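You operate a simulated robot arm through the tools that you are given. There is no shell and no other tool. Be economical: measure what you need, move in short steps, check, and stop when the job is done.

You are at the controls of a simulated robot arm. One attempt, no reset.

TASK
Stop the drip at the hex nut with the spanner marked 72.
Fine: close the valve by the red handwheel first, put the spanner back on its rest, then open the valve again; the wing screws, the other spanner and the other handwheel stay.

The check looks at the end state, three seconds after you hand in, the way a careful person would. Anything else that was tipped, shoved, dropped, spilled or broken makes it a failure.

THE ROBOT
A 7-joint arm with a two-finger parallel gripper, fixed in place. Base frame: the origin is at the foot of the arm, x ahead of it, y to its left, z up; the work surface is at about z = 0.86. Lengths are in m, angles in degrees, forces in N, time in s.
With the tool pointing down near the work surface it reaches from about 0.24 to 0.68 m from the base axis. Its first joint turns from -66.0 to 66.0 degrees. Payload 2.4 kg.
Tool frame: the origin (TCP) lies between the finger pads and is the grasp point; the fingertips stand 0.03 m ahead of it; z points along the fingers, y is the line along which they close. The gripper opens to 0.094 m. The fingers are 0.028 m wide and 0.01 m thick; the gripper's body (0.05 by 0.096 m) begins 0.055 m behind the TCP.
Orientation is that of the tool frame in the base frame, as [roll, pitch, yaw] about the fixed x, y, z axes, in that order (R = Rz(yaw) Ry(pitch) Rx(roll)). With the fingers straight down and closing along the base's y, the tool's x points along the base's -x, its y along +y and its z along -z.

THE INTERFACE
- The arm moves only by the tool drive_tool. Its argument "steps" is one flat list of numbers, 7 for each row, row after row: the turn, a rotation vector about the base's x, y, z in units of 8 degrees (1.0 is 8 degrees), then the shift along the base's x, y, z in units of 50 mm (1.0 is 50 mm), then the finger opening in cm, from 0 to 9.4. In form: [wx, wy, wz, tx, ty, tz, hand, wx, wy, wz, tx, ty, tz, hand, ...]. A call has 1 to 8 rows; each row shifts and turns the commanded pose from where the row before left it. A call with a number of a shift or a turn outside -1 to 1 is refused whole. Each row takes 0.2 s and may step no farther than 0.05 m and 8.6 degrees from the row before; otherwise, or with a gripper value out of range, the whole call is refused. A pose out of reach is approached as far as the arm can. The call stops where the force on the tool passes 40 N (or 10 N more than at its start, if that is more) or the arm is blocked; 0.2 s more then pass. The fingers move at their own pace (about 0.153 m/s each) and stop on an object; they squeeze with about 34 N. The grip force told is the motor's: it shows also when the fingers shut on nothing. Time passes only in rows, and 0.2 s behind the last, so rows that do not move let the fingers close. The reply holds the time, the measured pose of the TCP, the force on the tool along the base axes, the opening and the grip force, in the units named above and with some noise.
- Cameras (640 x 400 px; columns grow to the right, rows downward): "scene" is fixed at [0.0301, 0.4666, 1.4511]; the picture's right is [-0.83, -0.56, 0.00], its down [-0.28, 0.41, -0.87] and it looks along [0.49, -0.72, -0.49] (base axes); focal length 357 px, centre (320, 200). "wrist" rides on the gripper at [0.076, 0.014, -0.103] in the tool frame; the picture's right is [-0.18, 0.98, 0.00], its down [-0.75, -0.14, -0.64] and it looks along [-0.63, -0.12, 0.77] (tool axes); focal length 243 px, centre (320, 200). There is no depth. A picture from a camera that has moved, and an enlarged one, comes with that camera's place and axes in the base frame and with its lens.
- camera(camera): a new picture of that camera. The clock stands still meanwhile.
- enlarge(camera, box): a new picture of the part [left, top, right, bottom] of that camera's present view, enlarged. The clock stands still meanwhile.
- hand_in(): hands the job in; it is judged then, once.

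Go step by step. Nothing tells you positions but the pictures and the camera data: compare them with the known pose of the tool, close in by small moves and look again before you grip or let go. The budget is 120 turns and 64 pictures, counting those below and the enlarged ones. Unless the task says otherwise, let go and move clear before handing in, and close with one line.

The tools are called after "Request:" as name(argument=value, ...) on one line, values as JSON. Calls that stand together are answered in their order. drive_tool: Moves the arm, as the interface text tells. Its arguments: {"type":"object","properties":{"steps":{"type":"array","items":{"type":"number"}}},"required":["steps"]} The other tools are called the same way: camera (camera) takes a picture; enlarge (camera, box) takes an enlarged picture of a part of a camera's view; hand_in () hands the job in.

At the start:

```text
t: 0.0
ee_pos: [0.3139, -0.1584, 1.1969]
tool_rot: [-180.0, 0.0, -179.9]
ft_force: [0.2, -0.3, -1.0]
opening: 0.0939
grasp_force: 0.0
```

scene: 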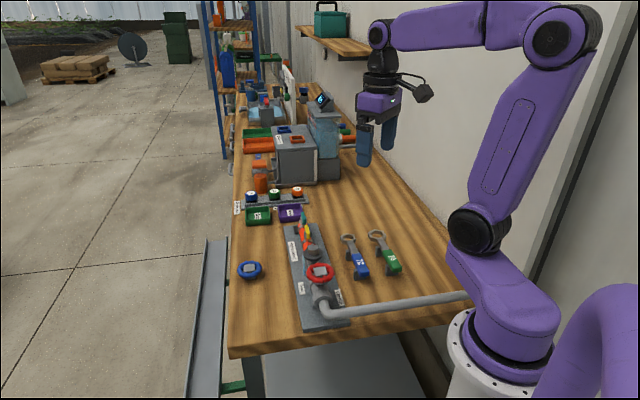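
wrist: 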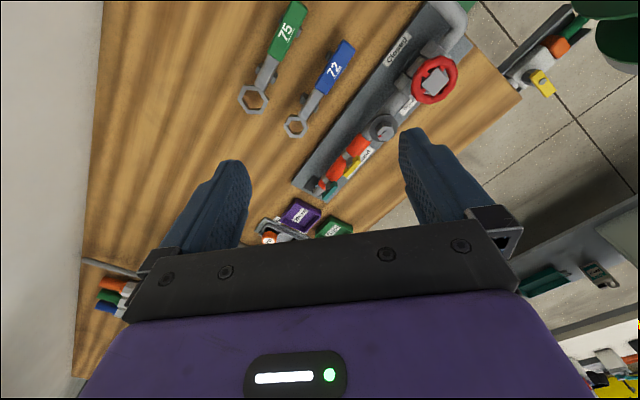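

I see the plate with the red handwheel, a hex nut and two spanners (blue 72, green 75). I'll look closer first.

Request:
enlarge(camera="scene", box=[220, 180, 420, 340])

Request:
enlarge(camera="wrist", box=[220, 0, 520, 240])

```text
2.50 times, centred on (320, 260) of scene
camera zoom: at [0.0301, 0.4666, 1.4511], right [-0.83, -0.56, 0.0], down [-0.28, 0.41, -0.87], along [0.49, -0.72, -0.49], focal length 894 px, centre (320, 50)
```

zoom: 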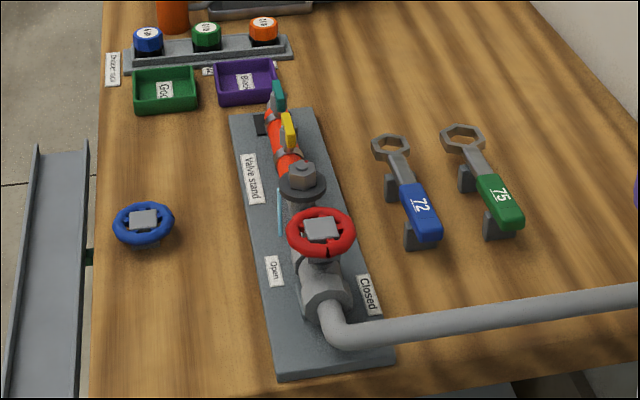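

```text
1.67 times, centred on (370, 120) of wrist
camera zoom: at [0.2386, -0.1437, 1.3015], right [0.18, 0.98, 0.0], down [0.75, -0.14, 0.64], along [0.63, -0.12, -0.77], focal length 404 px, centre (237, 333)
```

zoom: 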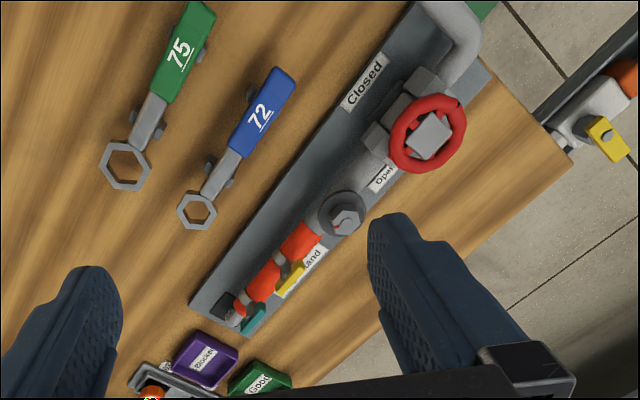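

Request:
enlarge(camera="scene", box=[280, 220, 360, 320])

Request:
enlarge(camera="wrist", box=[340, 20, 480, 160])

```text
4.00 times, centred on (320, 270) of scene
camera zoom: at [0.0301, 0.4666, 1.4511], right [-0.83, -0.56, 0.0], down [-0.28, 0.41, -0.87], along [0.49, -0.72, -0.49], focal length 1430 px, centre (320, -80)
```

zoom: 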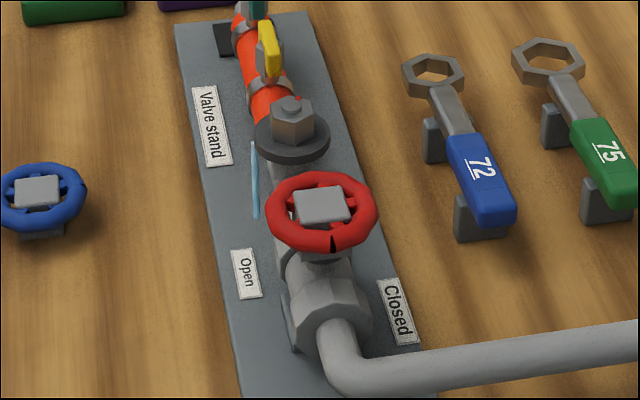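

```text
2.86 times, centred on (410, 90) of wrist
camera zoom: at [0.2386, -0.1437, 1.3015], right [0.18, 0.98, 0.0], down [0.75, -0.14, 0.64], along [0.63, -0.12, -0.77], focal length 693 px, centre (63, 514)
```

zoom: 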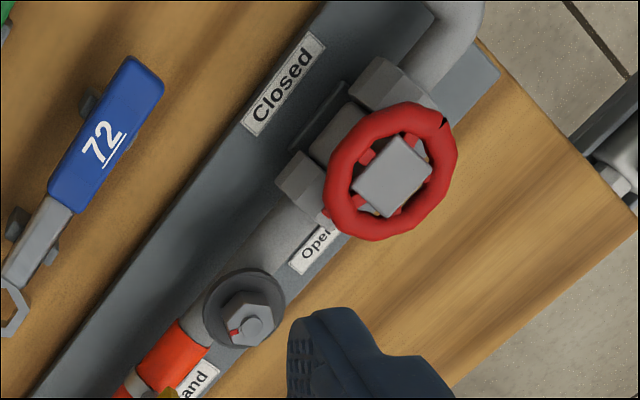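

The wheel sits near (0.353,-0.011,0.95), the nut near (0.415,-0.074,0.95). I'll move above the wheel for a closer look at its mark.

Request:
drive_tool(steps=[0, 0, 0, 0, 0.8, -0.4, 9.4, 0, 0, 0, 0, 0.8, -0.5, 9.4, 0, 0, 0, 0, 0.8, -0.5, 9.4, 0, 0, 0, 0, 0.6, -0.4, 9.4])

Request:
camera(camera="wrist")

```text
t: 1.0
ee_pos: [0.314, -0.0091, 1.1064]
tool_rot: [179.9, 0.0, 179.9]
ft_force: [-0.1, -0.7, 0.1]
opening: 0.094
grasp_force: 0.0
```

```text
57 pictures are left
camera wrist: at [0.2391, 0.0049, 1.21], right [0.18, 0.98, 0.0], down [0.75, -0.14, 0.64], along [0.63, -0.12, -0.77], focal length 243 px, centre (320, 200)
```

wrist: 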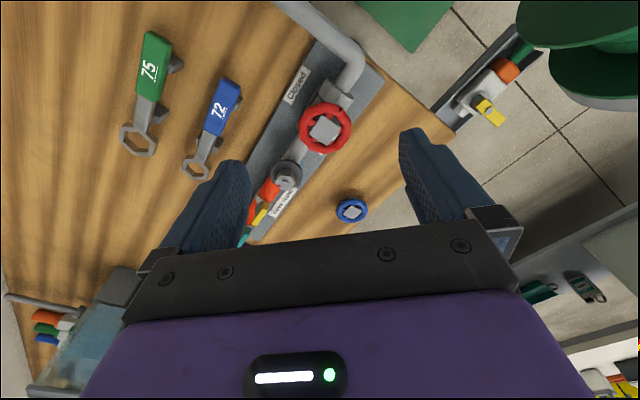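

Request:
enlarge(camera="wrist", box=[250, 50, 380, 230])

```text
2.22 times, centred on (315, 140) of wrist
camera zoom: at [0.2391, 0.0049, 1.21], right [0.18, 0.98, 0.0], down [0.75, -0.14, 0.64], along [0.63, -0.12, -0.77], focal length 539 px, centre (331, 333)
```

zoom: 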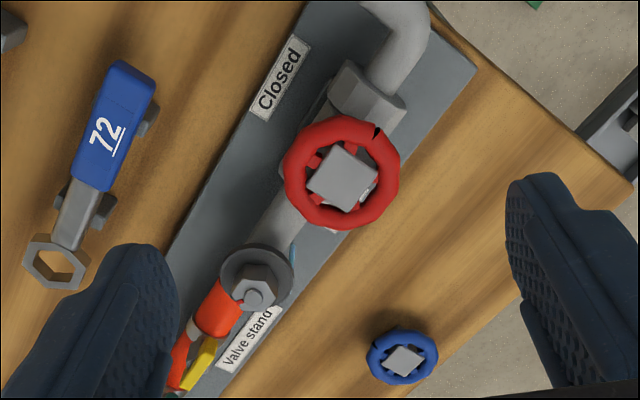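

The notch on the wheel points along the plate, and "Closed" lies about 90° counter-clockwise from it. I'll centre over the wheel, higher than its top, and check.

Request:
drive_tool(steps=[0, 0, 0, 0.4, -0.02, -0.5, 9.4, 0, 0, 0, 0.38, -0.02, -0.6, 9.4, 0, 0, 0, 0, 0, -0.7, 9.4])

Request:
camera(camera="wrist")

Request:
enlarge(camera="scene", box=[260, 200, 380, 320])

```text
t: 1.8
ee_pos: [0.3541, -0.012, 1.0168]
tool_rot: [180.0, 0.0, -179.9]
ft_force: [-0.4, 0.3, 0.7]
opening: 0.094
grasp_force: 0.1
```

```text
55 pictures are left
camera wrist: at [0.2781, 0.001, 1.1204], right [0.18, 0.98, 0.0], down [0.75, -0.14, 0.64], along [0.63, -0.12, -0.77], focal length 243 px, centre (320, 200)
```

wrist: 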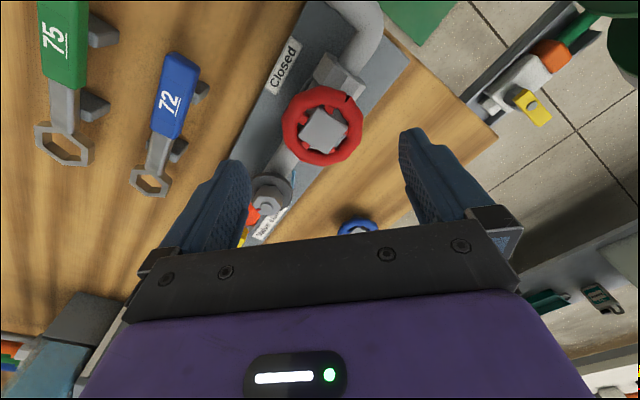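

```text
3.33 times, centred on (320, 260) of scene
camera zoom: at [0.0301, 0.4666, 1.4511], right [-0.83, -0.56, 0.0], down [-0.28, 0.41, -0.87], along [0.49, -0.72, -0.49], focal length 1191 px, centre (320, 0)
```

zoom: 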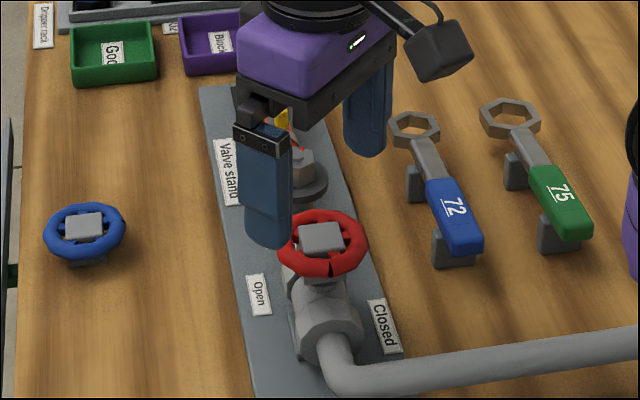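

Request:
drive_tool(steps=[0, 0, 0, -0.04, 0.02, -0.4, 9.4, 0, 0, 0, 0, 0, -0.4, 9.4, 0, 0, 0, 0, 0, -0.25, 9.4])

Request:
enlarge(camera="scene", box=[260, 200, 380, 320])

Request:
camera(camera="wrist")

```text
t: 2.6
ee_pos: [0.3498, -0.0109, 0.9627]
tool_rot: [180.0, 0.0, 179.9]
ft_force: [0.2, -0.8, 0.7]
opening: 0.0939
grasp_force: 0.0
```

```text
3.33 times, centred on (320, 260) of scene
camera zoom: at [0.0301, 0.4666, 1.4511], right [-0.83, -0.56, 0.0], down [-0.28, 0.41, -0.87], along [0.49, -0.72, -0.49], focal length 1191 px, centre (320, 0)
```

zoom: 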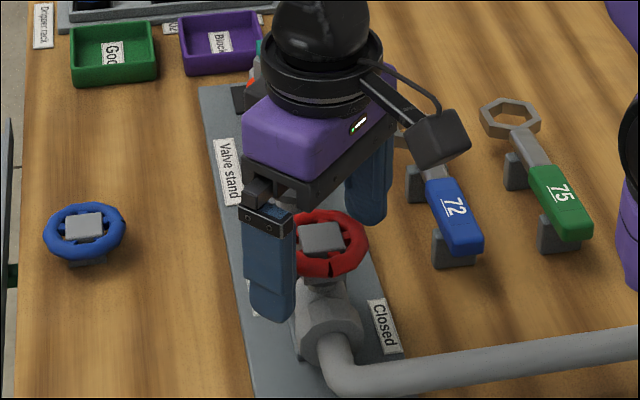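

```text
52 pictures are left
camera wrist: at [0.2743, 0.004, 1.0679], right [0.18, 0.98, 0.0], down [0.75, -0.14, 0.64], along [0.63, -0.12, -0.77], focal length 243 px, centre (320, 200)
```

wrist: 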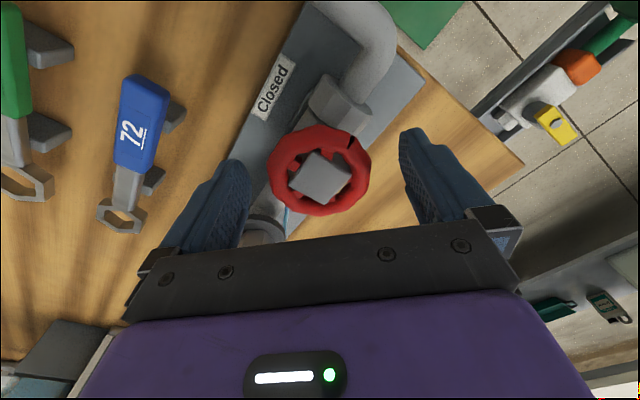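

Centred on the wheel; closing on the rim.

Request:
drive_tool(steps=[0, 0, 0, 0, 0, 0, 5, 0, 0, 0, 0, 0, 0, 5, 0, 0, 0, 0, 0, 0, 5])

Request:
camera(camera="wrist")

```text
t: 3.4
ee_pos: [0.3495, -0.0092, 0.9643]
tool_rot: [180.0, 0.1, -180.0]
ft_force: [-0.3, -0.1, -0.1]
opening: 0.0575
grasp_force: 33.6
```

```text
51 pictures are left
camera wrist: at [0.2742, 0.004, 1.0681], right [0.18, 0.98, 0.0], down [0.75, -0.14, 0.64], along [0.63, -0.12, -0.77], focal length 243 px, centre (320, 200)
```

wrist: 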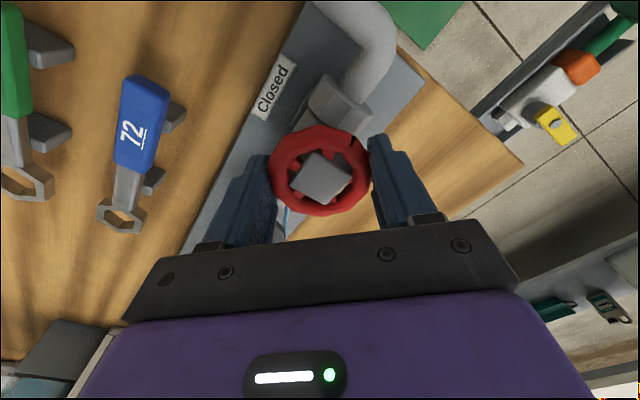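

Request:
drive_tool(steps=[0, 0, 1, 0, 0, 0, 5, 0, 0, 1, 0, 0, 0, 5, 0, 0, 0, 0, 0, 0, 5])

Request:
camera(camera="wrist")

```text
t: 4.2
ee_pos: [0.3501, -0.0107, 0.9638]
tool_rot: [-180.0, -0.1, -164.0]
ft_force: [-1.6, -14.0, -0.4]
opening: 0.0576
grasp_force: 34.3
```

```text
50 pictures are left
camera wrist: at [0.2735, -0.0182, 1.0685], right [-0.1, 1.0, 0.0], down [0.76, 0.07, 0.64], along [0.64, 0.06, -0.77], focal length 243 px, centre (320, 200)
```

wrist: 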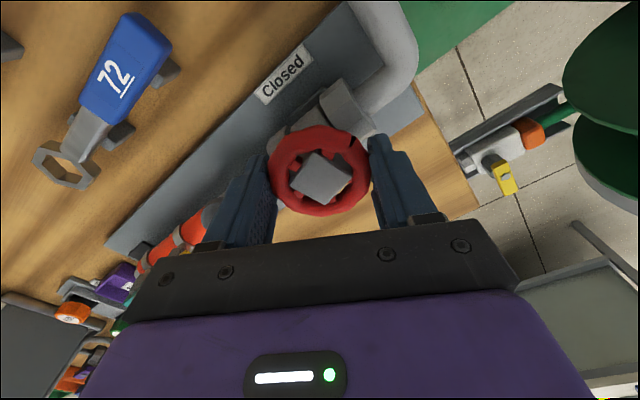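

Request:
drive_tool(steps=[0, 0, 1, 0, 0, 0, 5, 0, 0, 1, 0, 0, 0, 5, 0, 0, 1, 0, 0, 0, 5, 0, 0, 0, 0, 0, 0, 5])

Request:
enlarge(camera="scene", box=[260, 200, 380, 320])

Request:
camera(camera="wrist")

```text
t: 5.2
ee_pos: [0.3515, -0.0087, 0.9662]
tool_rot: [-179.9, 0.2, -139.9]
ft_force: [6.8, -12.2, 4.0]
opening: 0.0574
grasp_force: 33.5
```

```text
3.33 times, centred on (320, 260) of scene
camera zoom: at [0.0303, 0.4662, 1.4513], right [-0.83, -0.56, 0.0], down [-0.28, 0.41, -0.87], along [0.49, -0.72, -0.49], focal length 1191 px, centre (320, 0)
```

zoom: 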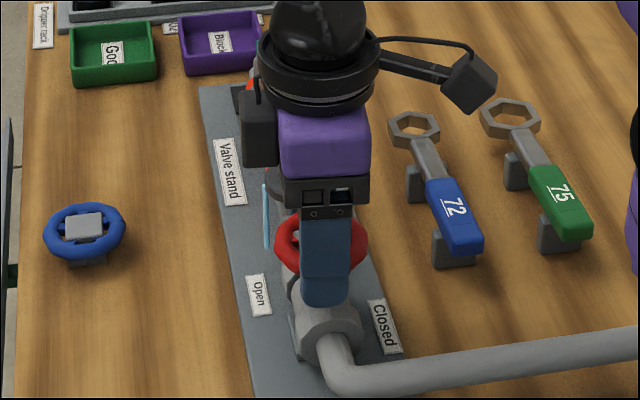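

```text
48 pictures are left
camera wrist: at [0.2844, -0.0475, 1.0686], right [-0.49, 0.87, 0.0], down [0.67, 0.38, 0.64], along [0.56, 0.32, -0.76], focal length 243 px, centre (320, 200)
```

wrist: 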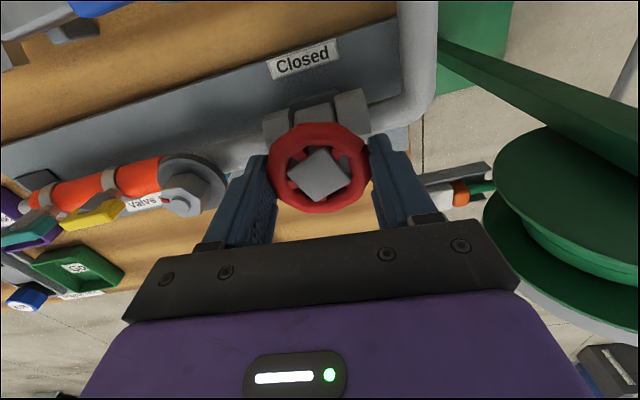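

Request:
enlarge(camera="wrist", box=[250, 90, 390, 230])

```text
2.86 times, centred on (320, 160) of wrist
camera zoom: at [0.2844, -0.0475, 1.0686], right [-0.49, 0.87, 0.0], down [0.67, 0.38, 0.64], along [0.56, 0.32, -0.76], focal length 693 px, centre (320, 314)
```

zoom: 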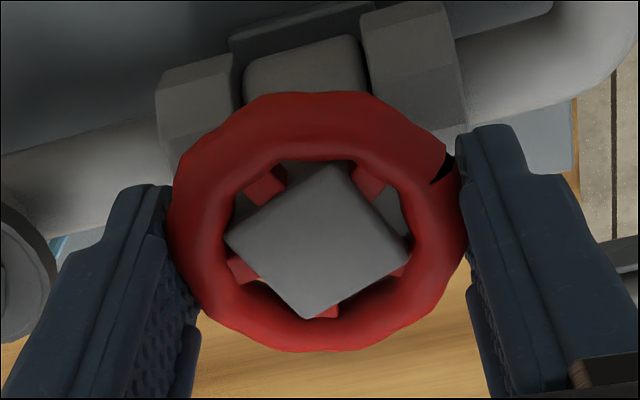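

The wheel slipped in the grip after ~18° counter-clockwise, so that is its (open) stop. Now turning clockwise.

Request:
drive_tool(steps=[0, 0, -1, 0, 0, 0, 5, 0, 0, -1, 0, 0, 0, 5, 0, 0, -1, 0, 0, 0, 5, 0, 0, -1, 0, 0, 0, 5, 0, 0, -1, 0, 0, 0, 5, 0, 0, -1, 0, 0, 0, 5, 0, 0, -1, 0, 0, 0, 5, 0, 0, -1, 0, 0, 0, 5])

Request:
enlarge(camera="wrist", box=[250, 90, 390, 230])

```text
t: 7.0
ee_pos: [0.3511, -0.0087, 0.9638]
tool_rot: [-179.9, 0.0, 155.7]
ft_force: [3.7, -17.7, 3.3]
opening: 0.0574
grasp_force: 34.1
```

```text
2.86 times, centred on (320, 160) of wrist
camera zoom: at [0.2881, 0.0346, 1.0686], right [0.57, 0.82, 0.0], down [0.63, -0.44, 0.64], along [0.53, -0.37, -0.77], focal length 693 px, centre (320, 314)
```

zoom: 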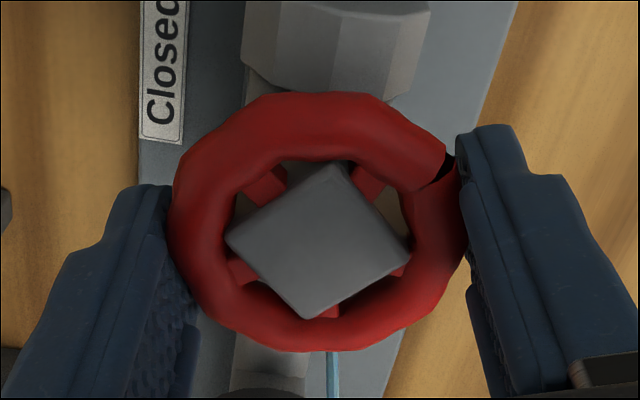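

The wheel turns with the gripper clockwise. Continuing.

Request:
drive_tool(steps=[0, 0, -1, 0, 0, 0, 5, 0, 0, -1, 0, 0, 0, 5, 0, 0, -1, 0, 0, 0, 5, 0, 0, -1, 0, 0, 0, 5, 0, 0, -1, 0, 0, 0, 5, 0, 0, 0, 0, 0, 0, 5])

Request:
camera(camera="wrist")

```text
t: 8.4
ee_pos: [0.3518, -0.0084, 0.9646]
tool_rot: [-180.0, 0.0, 115.9]
ft_force: [0.0, -24.2, -2.0]
opening: 0.0577
grasp_force: 34.2
```

```text
45 pictures are left
camera wrist: at [0.331, 0.0652, 1.0693], right [0.96, 0.26, 0.0], down [0.2, -0.74, 0.64], along [0.17, -0.62, -0.77], focal length 243 px, centre (320, 200)
```

wrist: 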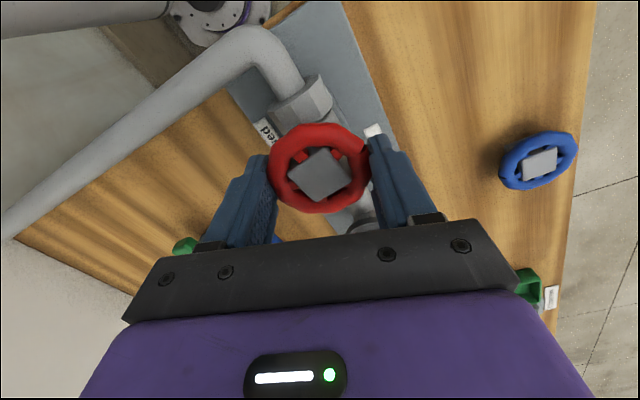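

Request:
drive_tool(steps=[0, 0, -1, 0, 0, 0, 5, 0, 0, -1, 0, 0, 0, 5, 0, 0, -1, 0, 0, 0, 5, 0, 0, 0, 0, 0, 0, 5])

Request:
enlarge(camera="wrist", box=[250, 90, 390, 230])

Request:
enlarge(camera="scene", box=[260, 200, 380, 320])

```text
t: 9.4
ee_pos: [0.3492, -0.0084, 0.9639]
tool_rot: [-179.9, 0.0, 92.0]
ft_force: [-4.1, -9.7, 1.6]
opening: 0.0567
grasp_force: 33.8
```

```text
2.86 times, centred on (320, 160) of wrist
camera zoom: at [0.3632, 0.0674, 1.0688], right [0.99, -0.15, 0.0], down [-0.11, -0.76, 0.64], along [-0.1, -0.63, -0.77], focal length 693 px, centre (320, 314)
```

zoom: 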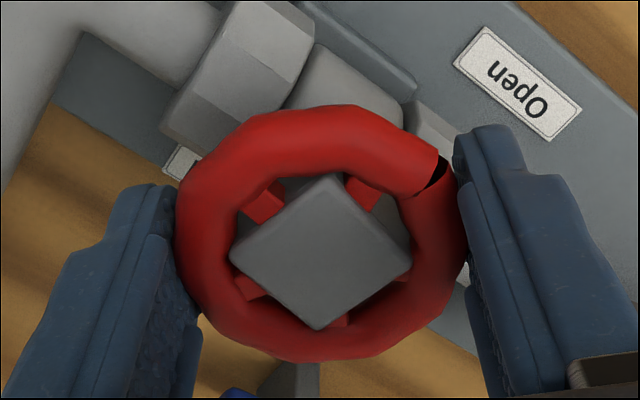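

```text
3.33 times, centred on (320, 260) of scene
camera zoom: at [0.03, 0.4663, 1.4512], right [-0.83, -0.56, 0.0], down [-0.28, 0.41, -0.87], along [0.49, -0.72, -0.49], focal length 1191 px, centre (320, 0)
```

zoom: 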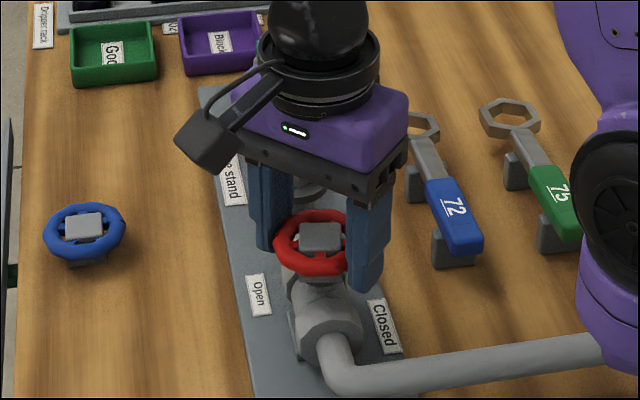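

Request:
drive_tool(steps=[0, 0, -1, 0, 0, 0, 5, 0, 0, -1, 0, 0, 0, 5, 0, 0, -1, 0, 0, 0, 5, 0, 0, 0, 0, 0, 0, 5])

Request:
enlarge(camera="wrist", box=[250, 90, 390, 230])

```text
t: 10.4
ee_pos: [0.3524, -0.0084, 0.9654]
tool_rot: [179.8, -0.1, 68.0]
ft_force: [2.9, 1.8, 1.8]
opening: 0.0571
grasp_force: 34.2
```

```text
2.86 times, centred on (320, 160) of wrist
camera zoom: at [0.3934, 0.0568, 1.0693], right [0.84, -0.54, 0.0], down [-0.41, -0.65, 0.64], along [-0.34, -0.54, -0.77], focal length 693 px, centre (320, 314)
```

zoom: 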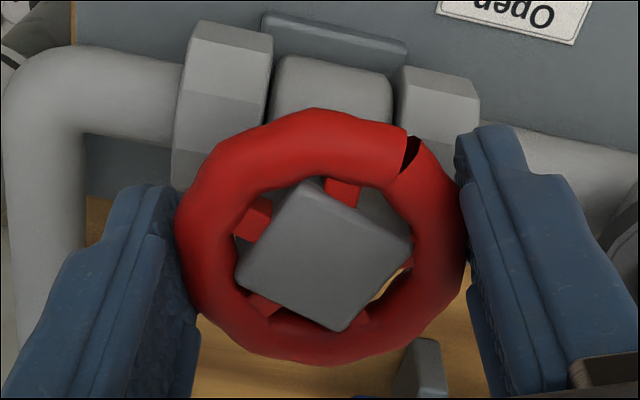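

The wheel slipped at the clockwise stop. I'll release, lift and see whether the drip has stopped.

Request:
drive_tool(steps=[0, 0, 0, 0, 0, 0, 9.4, 0, 0, 0, 0, 0, 0, 9.4, 0, 0, 0, 0, 0, 0.8, 9.4, 0, 0, 0, 0, 0, 1, 9.4, 0, 0, 1, -0.4, -0.5, 0.6, 9.4, 0, 0, 1, -0.4, -1, 0, 9.4, 0, 0, 1, 0, -1, 0, 9.4, 0, 0, 1, 0, -1, 0, 9.4])

Request:
enlarge(camera="scene", box=[270, 210, 350, 310])

Request:
camera(camera="wrist")

```text
refused: row 6 steps farther than a row can; nothing moved
```

```text
4.00 times, centred on (310, 260) of scene
camera zoom: at [0.0302, 0.4666, 1.4511], right [-0.83, -0.56, 0.0], down [-0.28, 0.41, -0.87], along [0.49, -0.72, -0.49], focal length 1430 px, centre (360, -40)
```

zoom: 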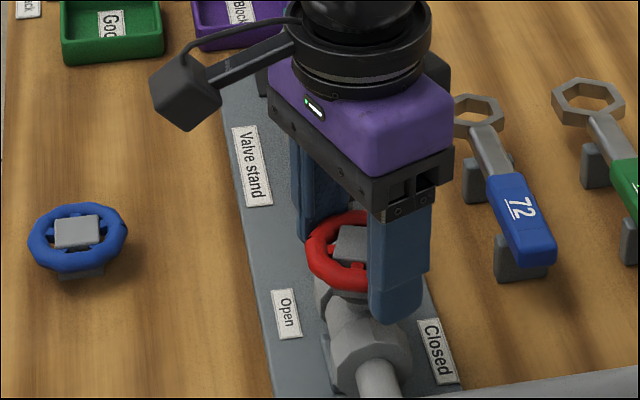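

```text
40 pictures are left
camera wrist: at [0.3934, 0.0568, 1.0693], right [0.84, -0.54, 0.0], down [-0.41, -0.65, 0.64], along [-0.34, -0.54, -0.77], focal length 243 px, centre (320, 200)
```

wrist: 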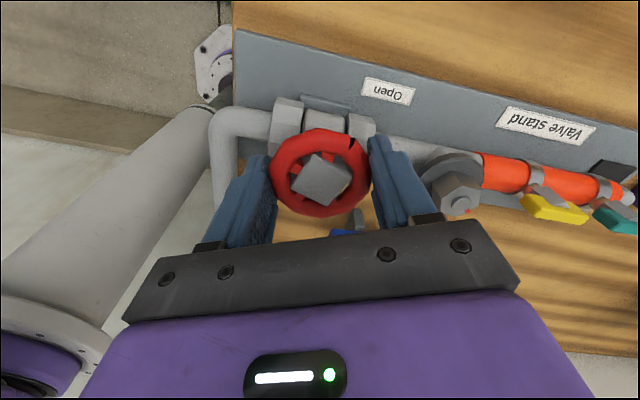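

Request:
drive_tool(steps=[0, 0, 0, 0, 0, 0, 9.4, 0, 0, 0, 0, 0, 0, 9.4, 0, 0, 0, 0, 0, 0.8, 9.4, 0, 0, 0, 0, 0, 0.9, 9.4, 0, 0, 1, -0.3, -0.5, 0.6, 9.4, 0, 0, 1, -0.3, -0.8, 0, 9.4, 0, 0, 1, 0, -0.9, 0, 9.4, 0, 0, 1, 0, -0.7, 0, 9.4])

Request:
enlarge(camera="scene", box=[270, 210, 350, 310])

Request:
camera(camera="wrist")

```text
t: 12.2
ee_pos: [0.3188, -0.1527, 1.081]
tool_rot: [-180.0, 0.0, 100.2]
ft_force: [0.3, 0.5, 0.0]
opening: 0.0941
grasp_force: 0.1
```

```text
4.00 times, centred on (310, 260) of scene
camera zoom: at [0.0301, 0.4666, 1.4511], right [-0.83, -0.56, 0.0], down [-0.28, 0.41, -0.87], along [0.49, -0.72, -0.49], focal length 1430 px, centre (360, -40)
```

zoom: 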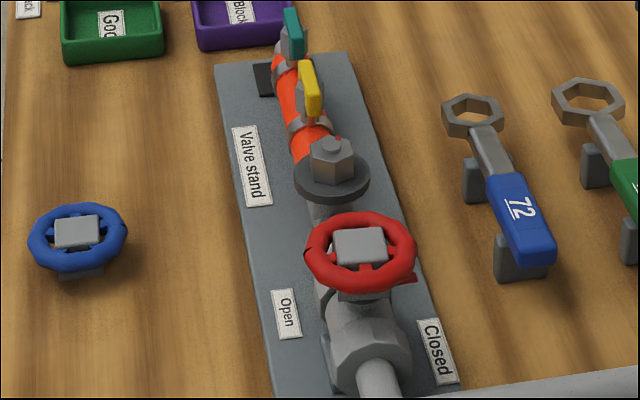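

```text
38 pictures are left
camera wrist: at [0.3209, -0.0764, 1.1851], right [1.0, -0.01, 0.0], down [-0.01, -0.77, 0.64], along [-0.01, -0.64, -0.77], focal length 243 px, centre (320, 200)
```

wrist: 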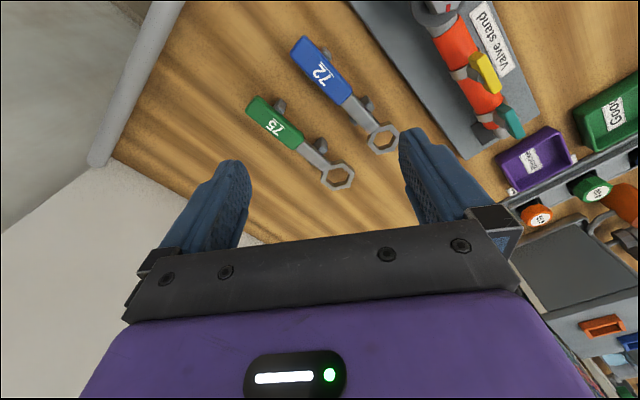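

The streak is gone and the wheel's red pointer is at "Closed". Next I look straight at the nut and the spanner ring to compare their hex orientations.

Request:
drive_tool(steps=[0, 0, 0, 0.6, 0.7, 0.2, 9.4, 0, 0, 0, 0.6, 0.7, 0.1, 9.4, 0, 0, 0, 0, 0, 0, 9.4])

Request:
camera(camera="wrist")

```text
t: 13.0
ee_pos: [0.382, -0.0823, 1.093]
tool_rot: [-180.0, 0.0, 100.0]
ft_force: [-0.7, -0.2, -0.4]
opening: 0.0938
grasp_force: 0.1
```

```text
37 pictures are left
camera wrist: at [0.3841, -0.0051, 1.1981], right [1.0, -0.01, 0.0], down [-0.01, -0.77, 0.64], along [-0.01, -0.64, -0.77], focal length 243 px, centre (320, 200)
```

wrist: 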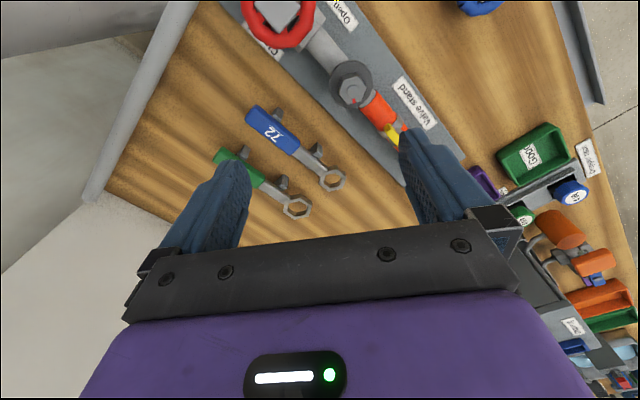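

Request:
enlarge(camera="wrist", box=[320, 60, 400, 110])

Request:
enlarge(camera="wrist", box=[240, 95, 360, 200])

```text
8.00 times, centred on (360, 85) of wrist
camera zoom: at [0.3841, -0.0051, 1.1981], right [1.0, -0.01, 0.0], down [-0.01, -0.77, 0.64], along [-0.01, -0.64, -0.77], focal length 1941 px, centre (0, 1120)
```

zoom: 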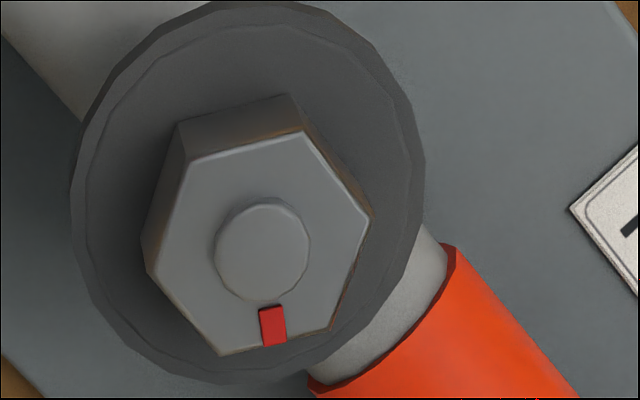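

```text
3.81 times, centred on (300, 148) of wrist
camera zoom: at [0.3841, -0.0051, 1.1981], right [1.0, -0.01, 0.0], down [-0.01, -0.77, 0.64], along [-0.01, -0.64, -0.77], focal length 924 px, centre (396, 400)
```

zoom: 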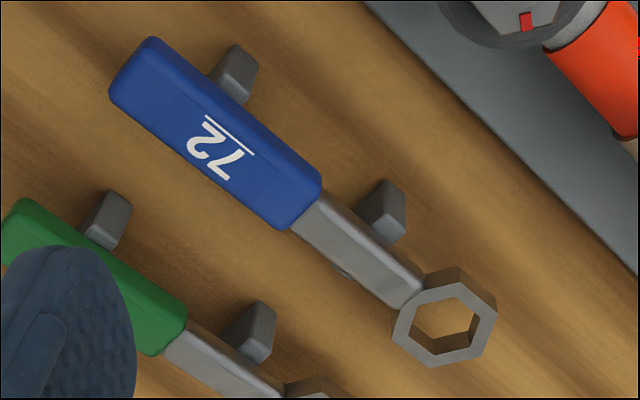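

Request:
enlarge(camera="wrist", box=[310, 155, 358, 200])

```text
8.89 times, centred on (334, 178) of wrist
camera zoom: at [0.3841, -0.0051, 1.1981], right [1.0, -0.01, 0.0], down [-0.01, -0.77, 0.64], along [-0.01, -0.64, -0.77], focal length 2157 px, centre (196, 400)
```

zoom: 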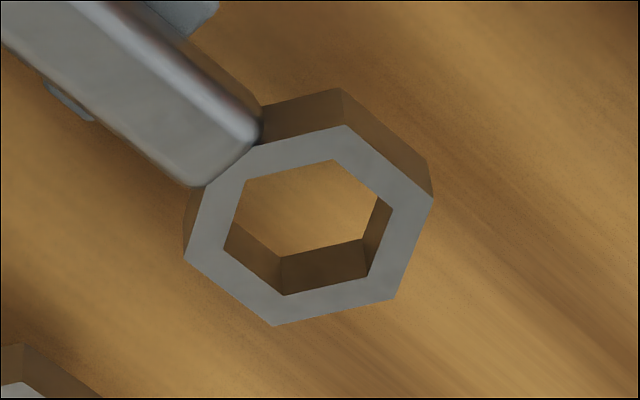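

The nut is centred at about (0.414,-0.073), its corners at 12.8°+60k; the ring of spanner 72 is at (0.399,-0.213), with a corner in line with its handle (136.6°). I'll go above the handle with the fingers across it.

Request:
drive_tool(steps=[0, 0, 1, -0.2, -0.3, 0, 9.4, 0, 0, 1, -0.2, -0.3, -0.4, 9.4, 0, 0, 1, -0.2, -0.3, -0.5, 9.4, 0, 0, 1, -0.2, -0.3, -0.4, 9.4, 0, 0, 0.575, -0.09, -0.1, -0.4, 9.4, 0, 0, 0, 0, 0, 0, 9.4])

Request:
camera(camera="wrist")

Request:
enlarge(camera="scene", box=[310, 200, 430, 310])

```text
t: 14.4
ee_pos: [0.3369, -0.15, 1.0088]
tool_rot: [-180.0, -0.1, 136.7]
ft_force: [-0.2, 0.4, 0.4]
opening: 0.094
grasp_force: 0.0
```

```text
33 pictures are left
camera wrist: at [0.2917, -0.0875, 1.1124], right [0.81, 0.59, 0.0], down [0.45, -0.62, 0.64], along [0.38, -0.52, -0.77], focal length 243 px, centre (320, 200)
```

wrist: 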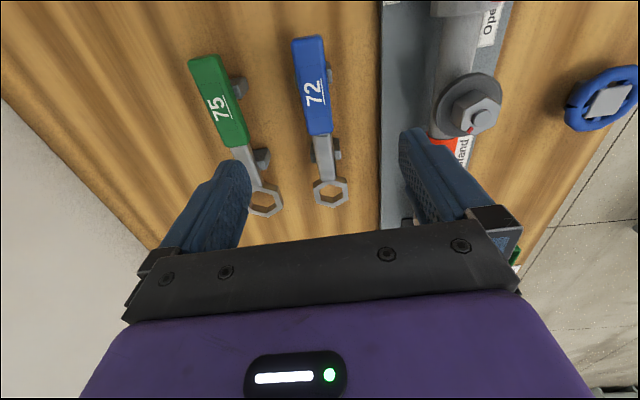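

```text
3.64 times, centred on (370, 255) of scene
camera zoom: at [0.0301, 0.4666, 1.4511], right [-0.83, -0.56, 0.0], down [-0.28, 0.41, -0.87], along [0.49, -0.72, -0.49], focal length 1300 px, centre (138, 0)
```

zoom: 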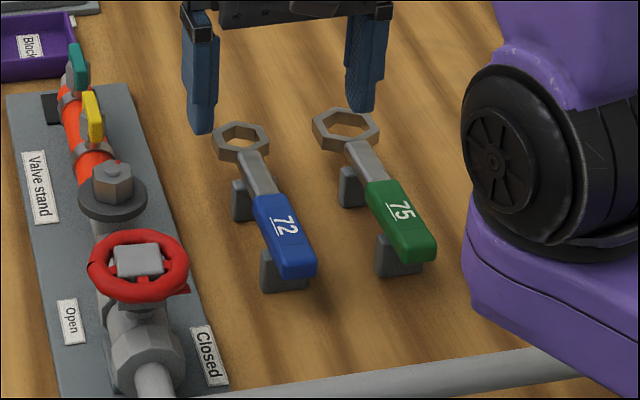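

Request:
drive_tool(steps=[0, 0, 0, -0.036, -0.036, -0.4, 6, 0, 0, 0, 0, 0, -0.6, 6, 0, 0, 0, 0, 0, -0.2, 6])

Request:
camera(camera="wrist")

Request:
enlarge(camera="scene", box=[310, 200, 430, 310])

```text
t: 15.2
ee_pos: [0.3354, -0.1512, 0.9486]
tool_rot: [-179.9, 0.1, 136.7]
ft_force: [0.1, 1.3, 0.4]
opening: 0.0599
grasp_force: 0.1
```

```text
31 pictures are left
camera wrist: at [0.2903, -0.0885, 1.0532], right [0.81, 0.59, 0.0], down [0.45, -0.62, 0.64], along [0.38, -0.52, -0.77], focal length 243 px, centre (320, 200)
```

wrist: 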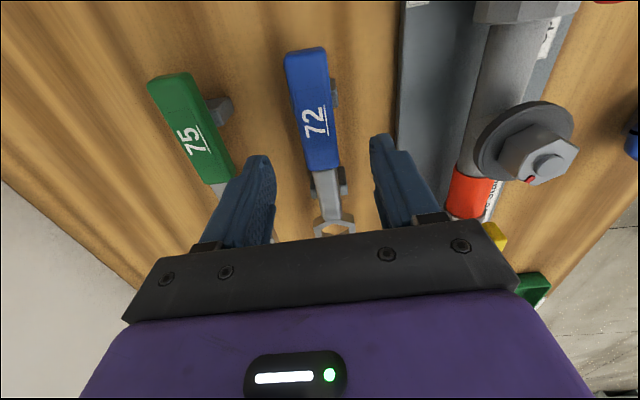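

```text
3.64 times, centred on (370, 255) of scene
camera zoom: at [0.0301, 0.4666, 1.4511], right [-0.83, -0.56, 0.0], down [-0.28, 0.41, -0.87], along [0.49, -0.72, -0.49], focal length 1300 px, centre (138, 0)
```

zoom: 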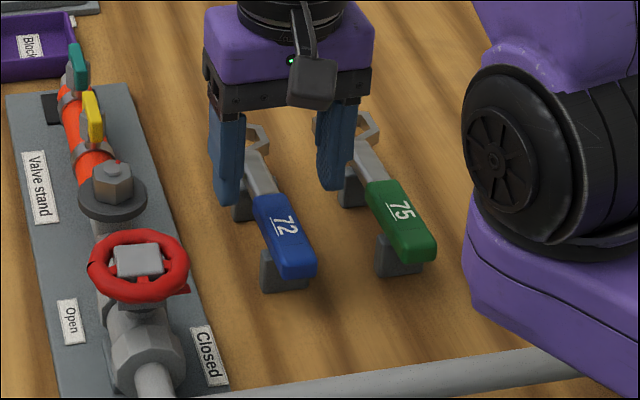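

Request:
drive_tool(steps=[0, 0, 0, -0.04, 0.04, -0.4, 6, 0, 0, 0, 0, 0, -0.41, 6, 0, 0, 0, 0, 0, 0, 6])

Request:
camera(camera="wrist")

```text
t: 16.0
ee_pos: [0.3343, -0.1488, 0.9089]
tool_rot: [-179.9, 0.1, 136.6]
ft_force: [0.1, 0.4, 0.0]
opening: 0.0602
grasp_force: 0.1
```

```text
29 pictures are left
camera wrist: at [0.2891, -0.0861, 1.0123], right [0.81, 0.59, 0.0], down [0.45, -0.62, 0.64], along [0.38, -0.52, -0.77], focal length 243 px, centre (320, 200)
```

wrist: 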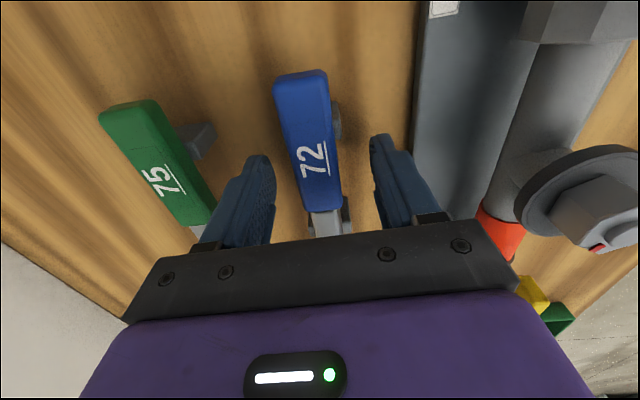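

Request:
drive_tool(steps=[0, 0, 0, 0, 0, 0, 1, 0, 0, 0, 0, 0, 0, 1, 0, 0, 0, 0, 0, 0, 1])

```text
t: 16.8
ee_pos: [0.3334, -0.1493, 0.9088]
tool_rot: [-179.9, -0.1, 136.7]
ft_force: [-0.3, -0.8, 0.1]
opening: 0.0272
grasp_force: 33.9
```

Gripped (2.7 cm). Lifting straight up and checking.

Request:
drive_tool(steps=[0, 0, 0, 0, 0, 0.3, 1, 0, 0, 0, 0, 0, 0.7, 1, 0, 0, 0, 0, 0, 0.8, 1, 0, 0, 0, 0, 0, 0, 1])

Request:
enlarge(camera="scene", box=[290, 170, 430, 310])

```text
t: 17.8
ee_pos: [0.3355, -0.1472, 0.9998]
tool_rot: [-179.9, 0.0, 136.6]
ft_force: [1.0, 0.1, -0.9]
opening: 0.0271
grasp_force: 33.8
```

```text
2.86 times, centred on (360, 240) of scene
camera zoom: at [0.0301, 0.4666, 1.4511], right [-0.83, -0.56, 0.0], down [-0.28, 0.41, -0.87], along [0.49, -0.72, -0.49], focal length 1021 px, centre (206, 86)
```

zoom: 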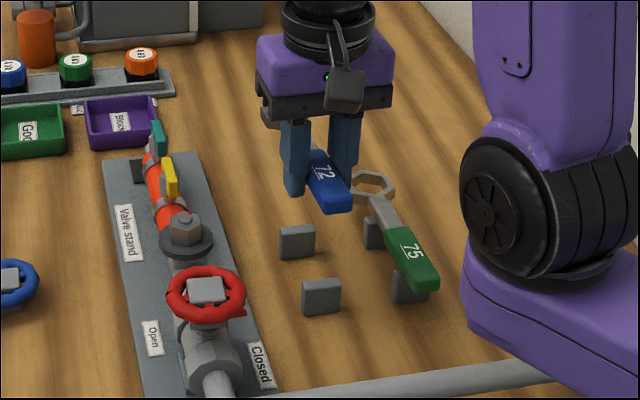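

The spanner is off its two rest blocks cleanly. I'll raise it a little and swing it so that its handle points to about 253°, with the ring beside/above the nut.

Request:
drive_tool(steps=[0, 0, 0, 0, 0, 0.6, 1, 0, 0, 1, 0, -0.05, 0.3, 1, 0, 0, 1, 0, -0.05, 0, 1, 0, 0, 1, 0, -0.05, 0, 1, 0, 0, 1, 0, -0.05, 0, 1, 0, 0, 1, 0, -0.05, 0, 1, 0, 0, 1, 0, -0.05, 0, 1, 0, 0, 1, 0, 0, 0, 1])

Request:
drive_tool(steps=[0, 0, 1, 0.1, 0, 0, 1, 0, 0, 1, 0.1, 0, 0, 1, 0, 0, 1, 0.2, 0, 0, 1, 0, 0, 1, 0.2, 0, 0, 1, 0, 0, 1, 0.2, 0, 0, 1, 0, 0, 1, 0.2, 0, 0, 1, 0, 0, 1, 0, 0, 0, 1, 0, 0, 0.55, 0, 0, 0, 1])

Request:
enlarge(camera="scene", box=[250, 170, 410, 310])

```text
t: 19.6
ee_pos: [0.3327, -0.1625, 1.0432]
tool_rot: [180.0, 0.0, -167.2]
ft_force: [0.1, -0.6, -2.1]
opening: 0.0269
grasp_force: 34.2
```

```text
t: 21.4
ee_pos: [0.3829, -0.1642, 1.0444]
tool_rot: [180.0, 0.1, -106.8]
ft_force: [0.1, -0.9, -0.7]
opening: 0.0231
grasp_force: 34.0
```

```text
2.86 times, centred on (330, 240) of scene
camera zoom: at [0.0302, 0.4666, 1.4511], right [-0.83, -0.56, 0.0], down [-0.28, 0.41, -0.87], along [0.49, -0.72, -0.49], focal length 1021 px, centre (291, 86)
```

zoom: 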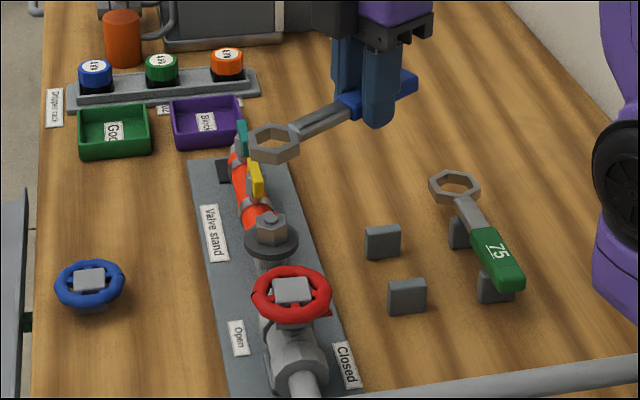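

Request:
enlarge(camera="scene", box=[290, 170, 370, 250])

Request:
camera(camera="wrist")

```text
5.00 times, centred on (330, 210) of scene
camera zoom: at [0.0302, 0.4666, 1.4511], right [-0.83, -0.56, 0.0], down [-0.28, 0.41, -0.87], along [0.49, -0.72, -0.49], focal length 1787 px, centre (270, 150)
```

zoom: 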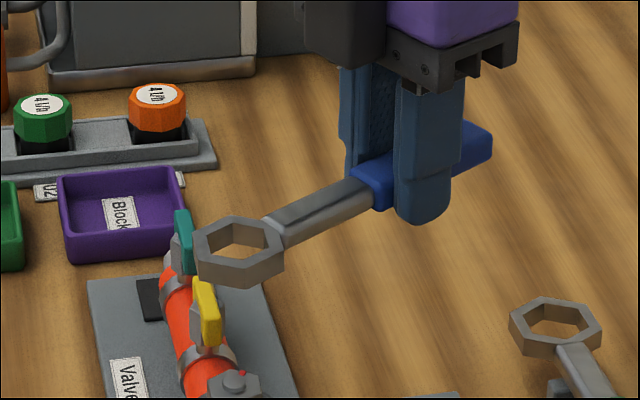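

```text
25 pictures are left
camera wrist: at [0.3478, -0.2325, 1.1488], right [-0.89, 0.46, 0.0], down [0.35, 0.68, 0.64], along [0.3, 0.57, -0.77], focal length 243 px, centre (320, 200)
```

wrist: 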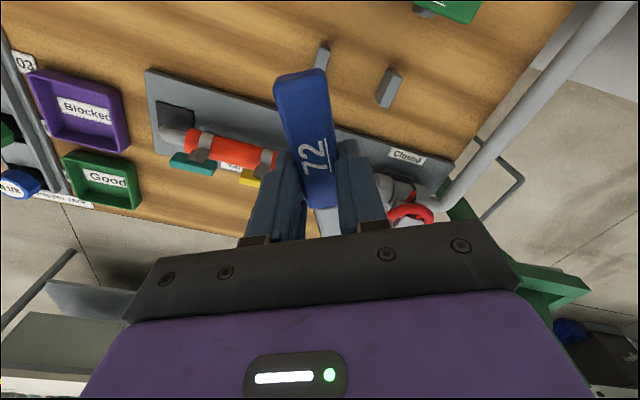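

The spanner is level and aligned with the gripper. I'll lower the ring to just above the nut and compare both in the scene view.

Request:
drive_tool(steps=[0, 0, 0, 0.04, 0.04, -0.5, 1, 0, 0, 0, 0, 0, -0.58, 1, 0, 0, 0, 0, 0, 0, 1])

Request:
enlarge(camera="scene", box=[290, 215, 340, 255])

```text
t: 22.2
ee_pos: [0.3848, -0.1614, 0.9904]
tool_rot: [-179.9, 0.0, -106.9]
ft_force: [0.1, 0.5, -0.5]
opening: 0.0234
grasp_force: 34.2
```

```text
10.00 times, centred on (315, 235) of scene
camera zoom: at [0.0302, 0.4666, 1.4511], right [-0.83, -0.56, 0.0], down [-0.28, 0.41, -0.87], along [0.49, -0.72, -0.49], focal length 3574 px, centre (370, -150)
```

zoom: 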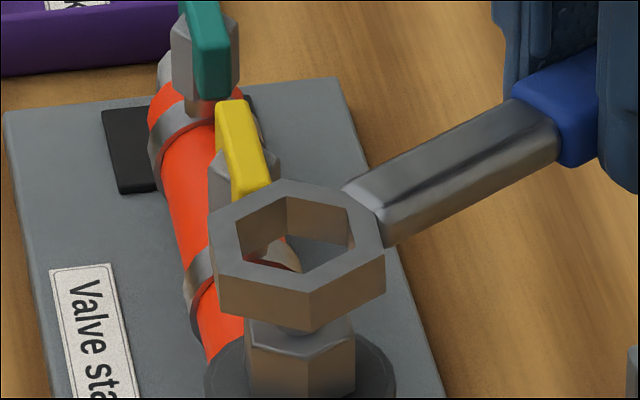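

Ring and nut line up within about 1 mm, with both hexes parallel. Lowering onto the nut.

Request:
drive_tool(steps=[0, 0, 0, -0.01, -0.006, -0.16, 1, 0, 0, 0, 0, 0, -0.08, 1, 0, 0, 0, 0, 0, 0, 1])

Request:
enlarge(camera="scene", box=[290, 220, 340, 260])

```text
t: 23.0
ee_pos: [0.3853, -0.1628, 0.9785]
tool_rot: [179.9, 0.1, -106.9]
ft_force: [0.5, 0.7, -0.8]
opening: 0.0235
grasp_force: 33.4
```

```text
10.00 times, centred on (315, 240) of scene
camera zoom: at [0.0302, 0.4666, 1.4511], right [-0.83, -0.56, 0.0], down [-0.28, 0.41, -0.87], along [0.49, -0.72, -0.49], focal length 3574 px, centre (370, -200)
```

zoom: 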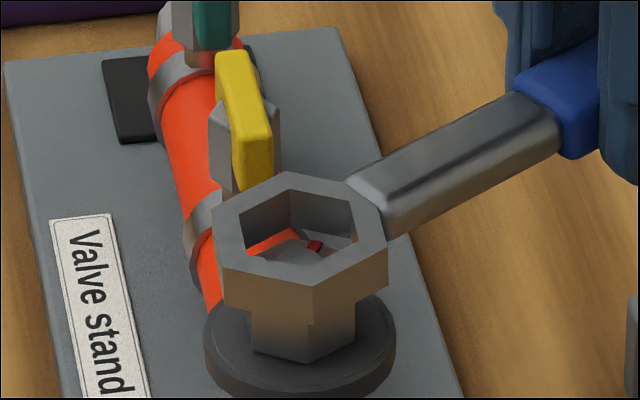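

Request:
drive_tool(steps=[0, 0, 0, 0, 0, -0.1, 1, 0, 0, 0, 0, 0, -0.1, 1, 0, 0, 0, 0, 0, 0, 1])

Request:
enlarge(camera="scene", box=[290, 220, 340, 260])

```text
t: 23.8
ee_pos: [0.3849, -0.1625, 0.9686]
tool_rot: [-179.9, -0.1, -106.9]
ft_force: [-1.5, -2.9, 14.3]
opening: 0.0233
grasp_force: 33.9
```

```text
10.00 times, centred on (315, 240) of scene
camera zoom: at [0.0299, 0.4666, 1.4511], right [-0.83, -0.56, 0.0], down [-0.28, 0.41, -0.87], along [0.49, -0.72, -0.49], focal length 3574 px, centre (370, -200)
```

zoom: 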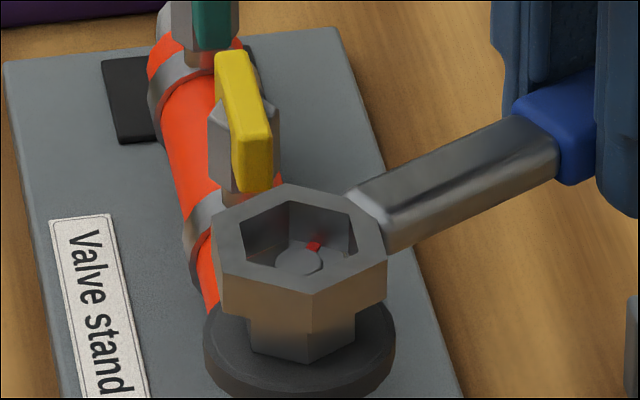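

Request:
enlarge(camera="scene", box=[309, 236, 331, 258])

```text
16.00 times, centred on (320, 247) of scene
camera zoom: at [0.0299, 0.4666, 1.4511], right [-0.83, -0.56, 0.0], down [-0.28, 0.41, -0.87], along [0.49, -0.72, -0.49], focal length 5718 px, centre (320, -552)
```

zoom: 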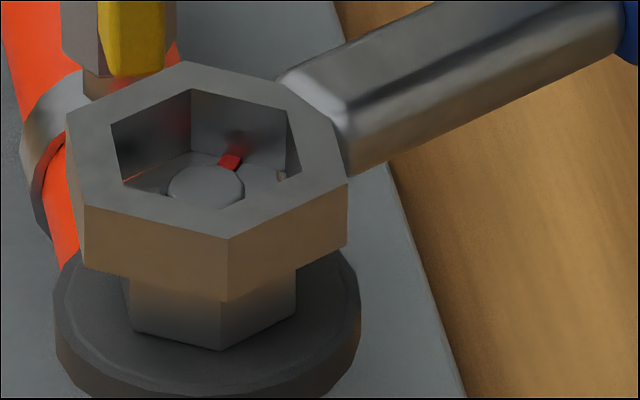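

The ring rests on top of the nut, not yet seated. I'll wiggle slightly away from the scene camera under light load and watch the force.

Request:
drive_tool(steps=[0, 0, 0, 0.012, -0.016, 0, 1, 0, 0, 0.3, 0, 0, 0, 1, 0, 0, -0.6, 0, 0, 0, 1, 0, 0, 0.3, 0, 0, 0, 1])

```text
t: 24.8
ee_pos: [0.3845, -0.1623, 0.9688]
tool_rot: [-180.0, 0.0, -107.0]
ft_force: [2.3, -1.9, 5.3]
opening: 0.0233
grasp_force: 33.4
```

Request:
drive_tool(steps=[0, 0, 0, 0.012, -0.016, 0, 1, 0, 0, 0.3, 0, 0, 0, 1, 0, 0, -0.6, 0, 0, 0, 1, 0, 0, 0.3, 0, 0, 0, 1])

Request:
enlarge(camera="scene", box=[309, 236, 331, 258])

```text
t: 25.8
ee_pos: [0.385, -0.1634, 0.9675]
tool_rot: [-180.0, 0.0, -107.0]
ft_force: [1.2, 0.0, 2.6]
opening: 0.0232
grasp_force: 33.9
```

```text
16.00 times, centred on (320, 247) of scene
camera zoom: at [0.0301, 0.4666, 1.4511], right [-0.83, -0.56, 0.0], down [-0.28, 0.41, -0.87], along [0.49, -0.72, -0.49], focal length 5718 px, centre (320, -552)
```

zoom: 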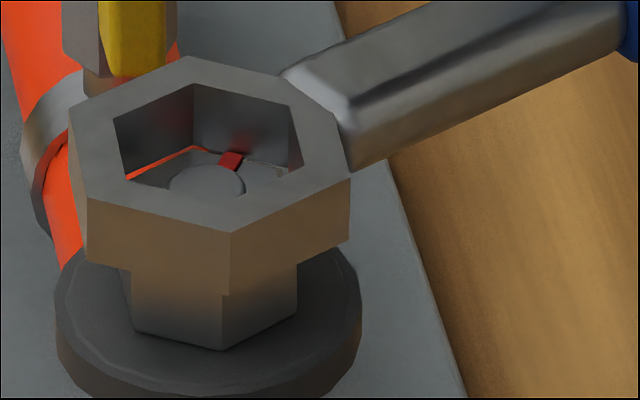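

Request:
drive_tool(steps=[0, 0, 0, 0, 0, -0.06, 1, 0, 0, 0, 0, 0, -0.06, 1, 0, 0, 0, 0, 0, 0, 1])

```text
t: 26.6
ee_pos: [0.3852, -0.1646, 0.9624]
tool_rot: [-179.9, -0.1, -107.0]
ft_force: [0.2, -5.7, 13.1]
opening: 0.0233
grasp_force: 34.1
```

Request:
enlarge(camera="scene", box=[295, 205, 365, 260])

```text
7.27 times, centred on (330, 232) of scene
camera zoom: at [0.03, 0.4665, 1.4512], right [-0.83, -0.56, 0.0], down [-0.28, 0.41, -0.87], along [0.49, -0.72, -0.49], focal length 2599 px, centre (247, -36)
```

zoom: 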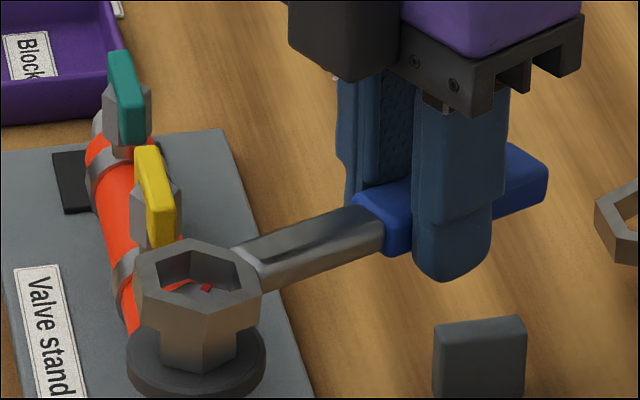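

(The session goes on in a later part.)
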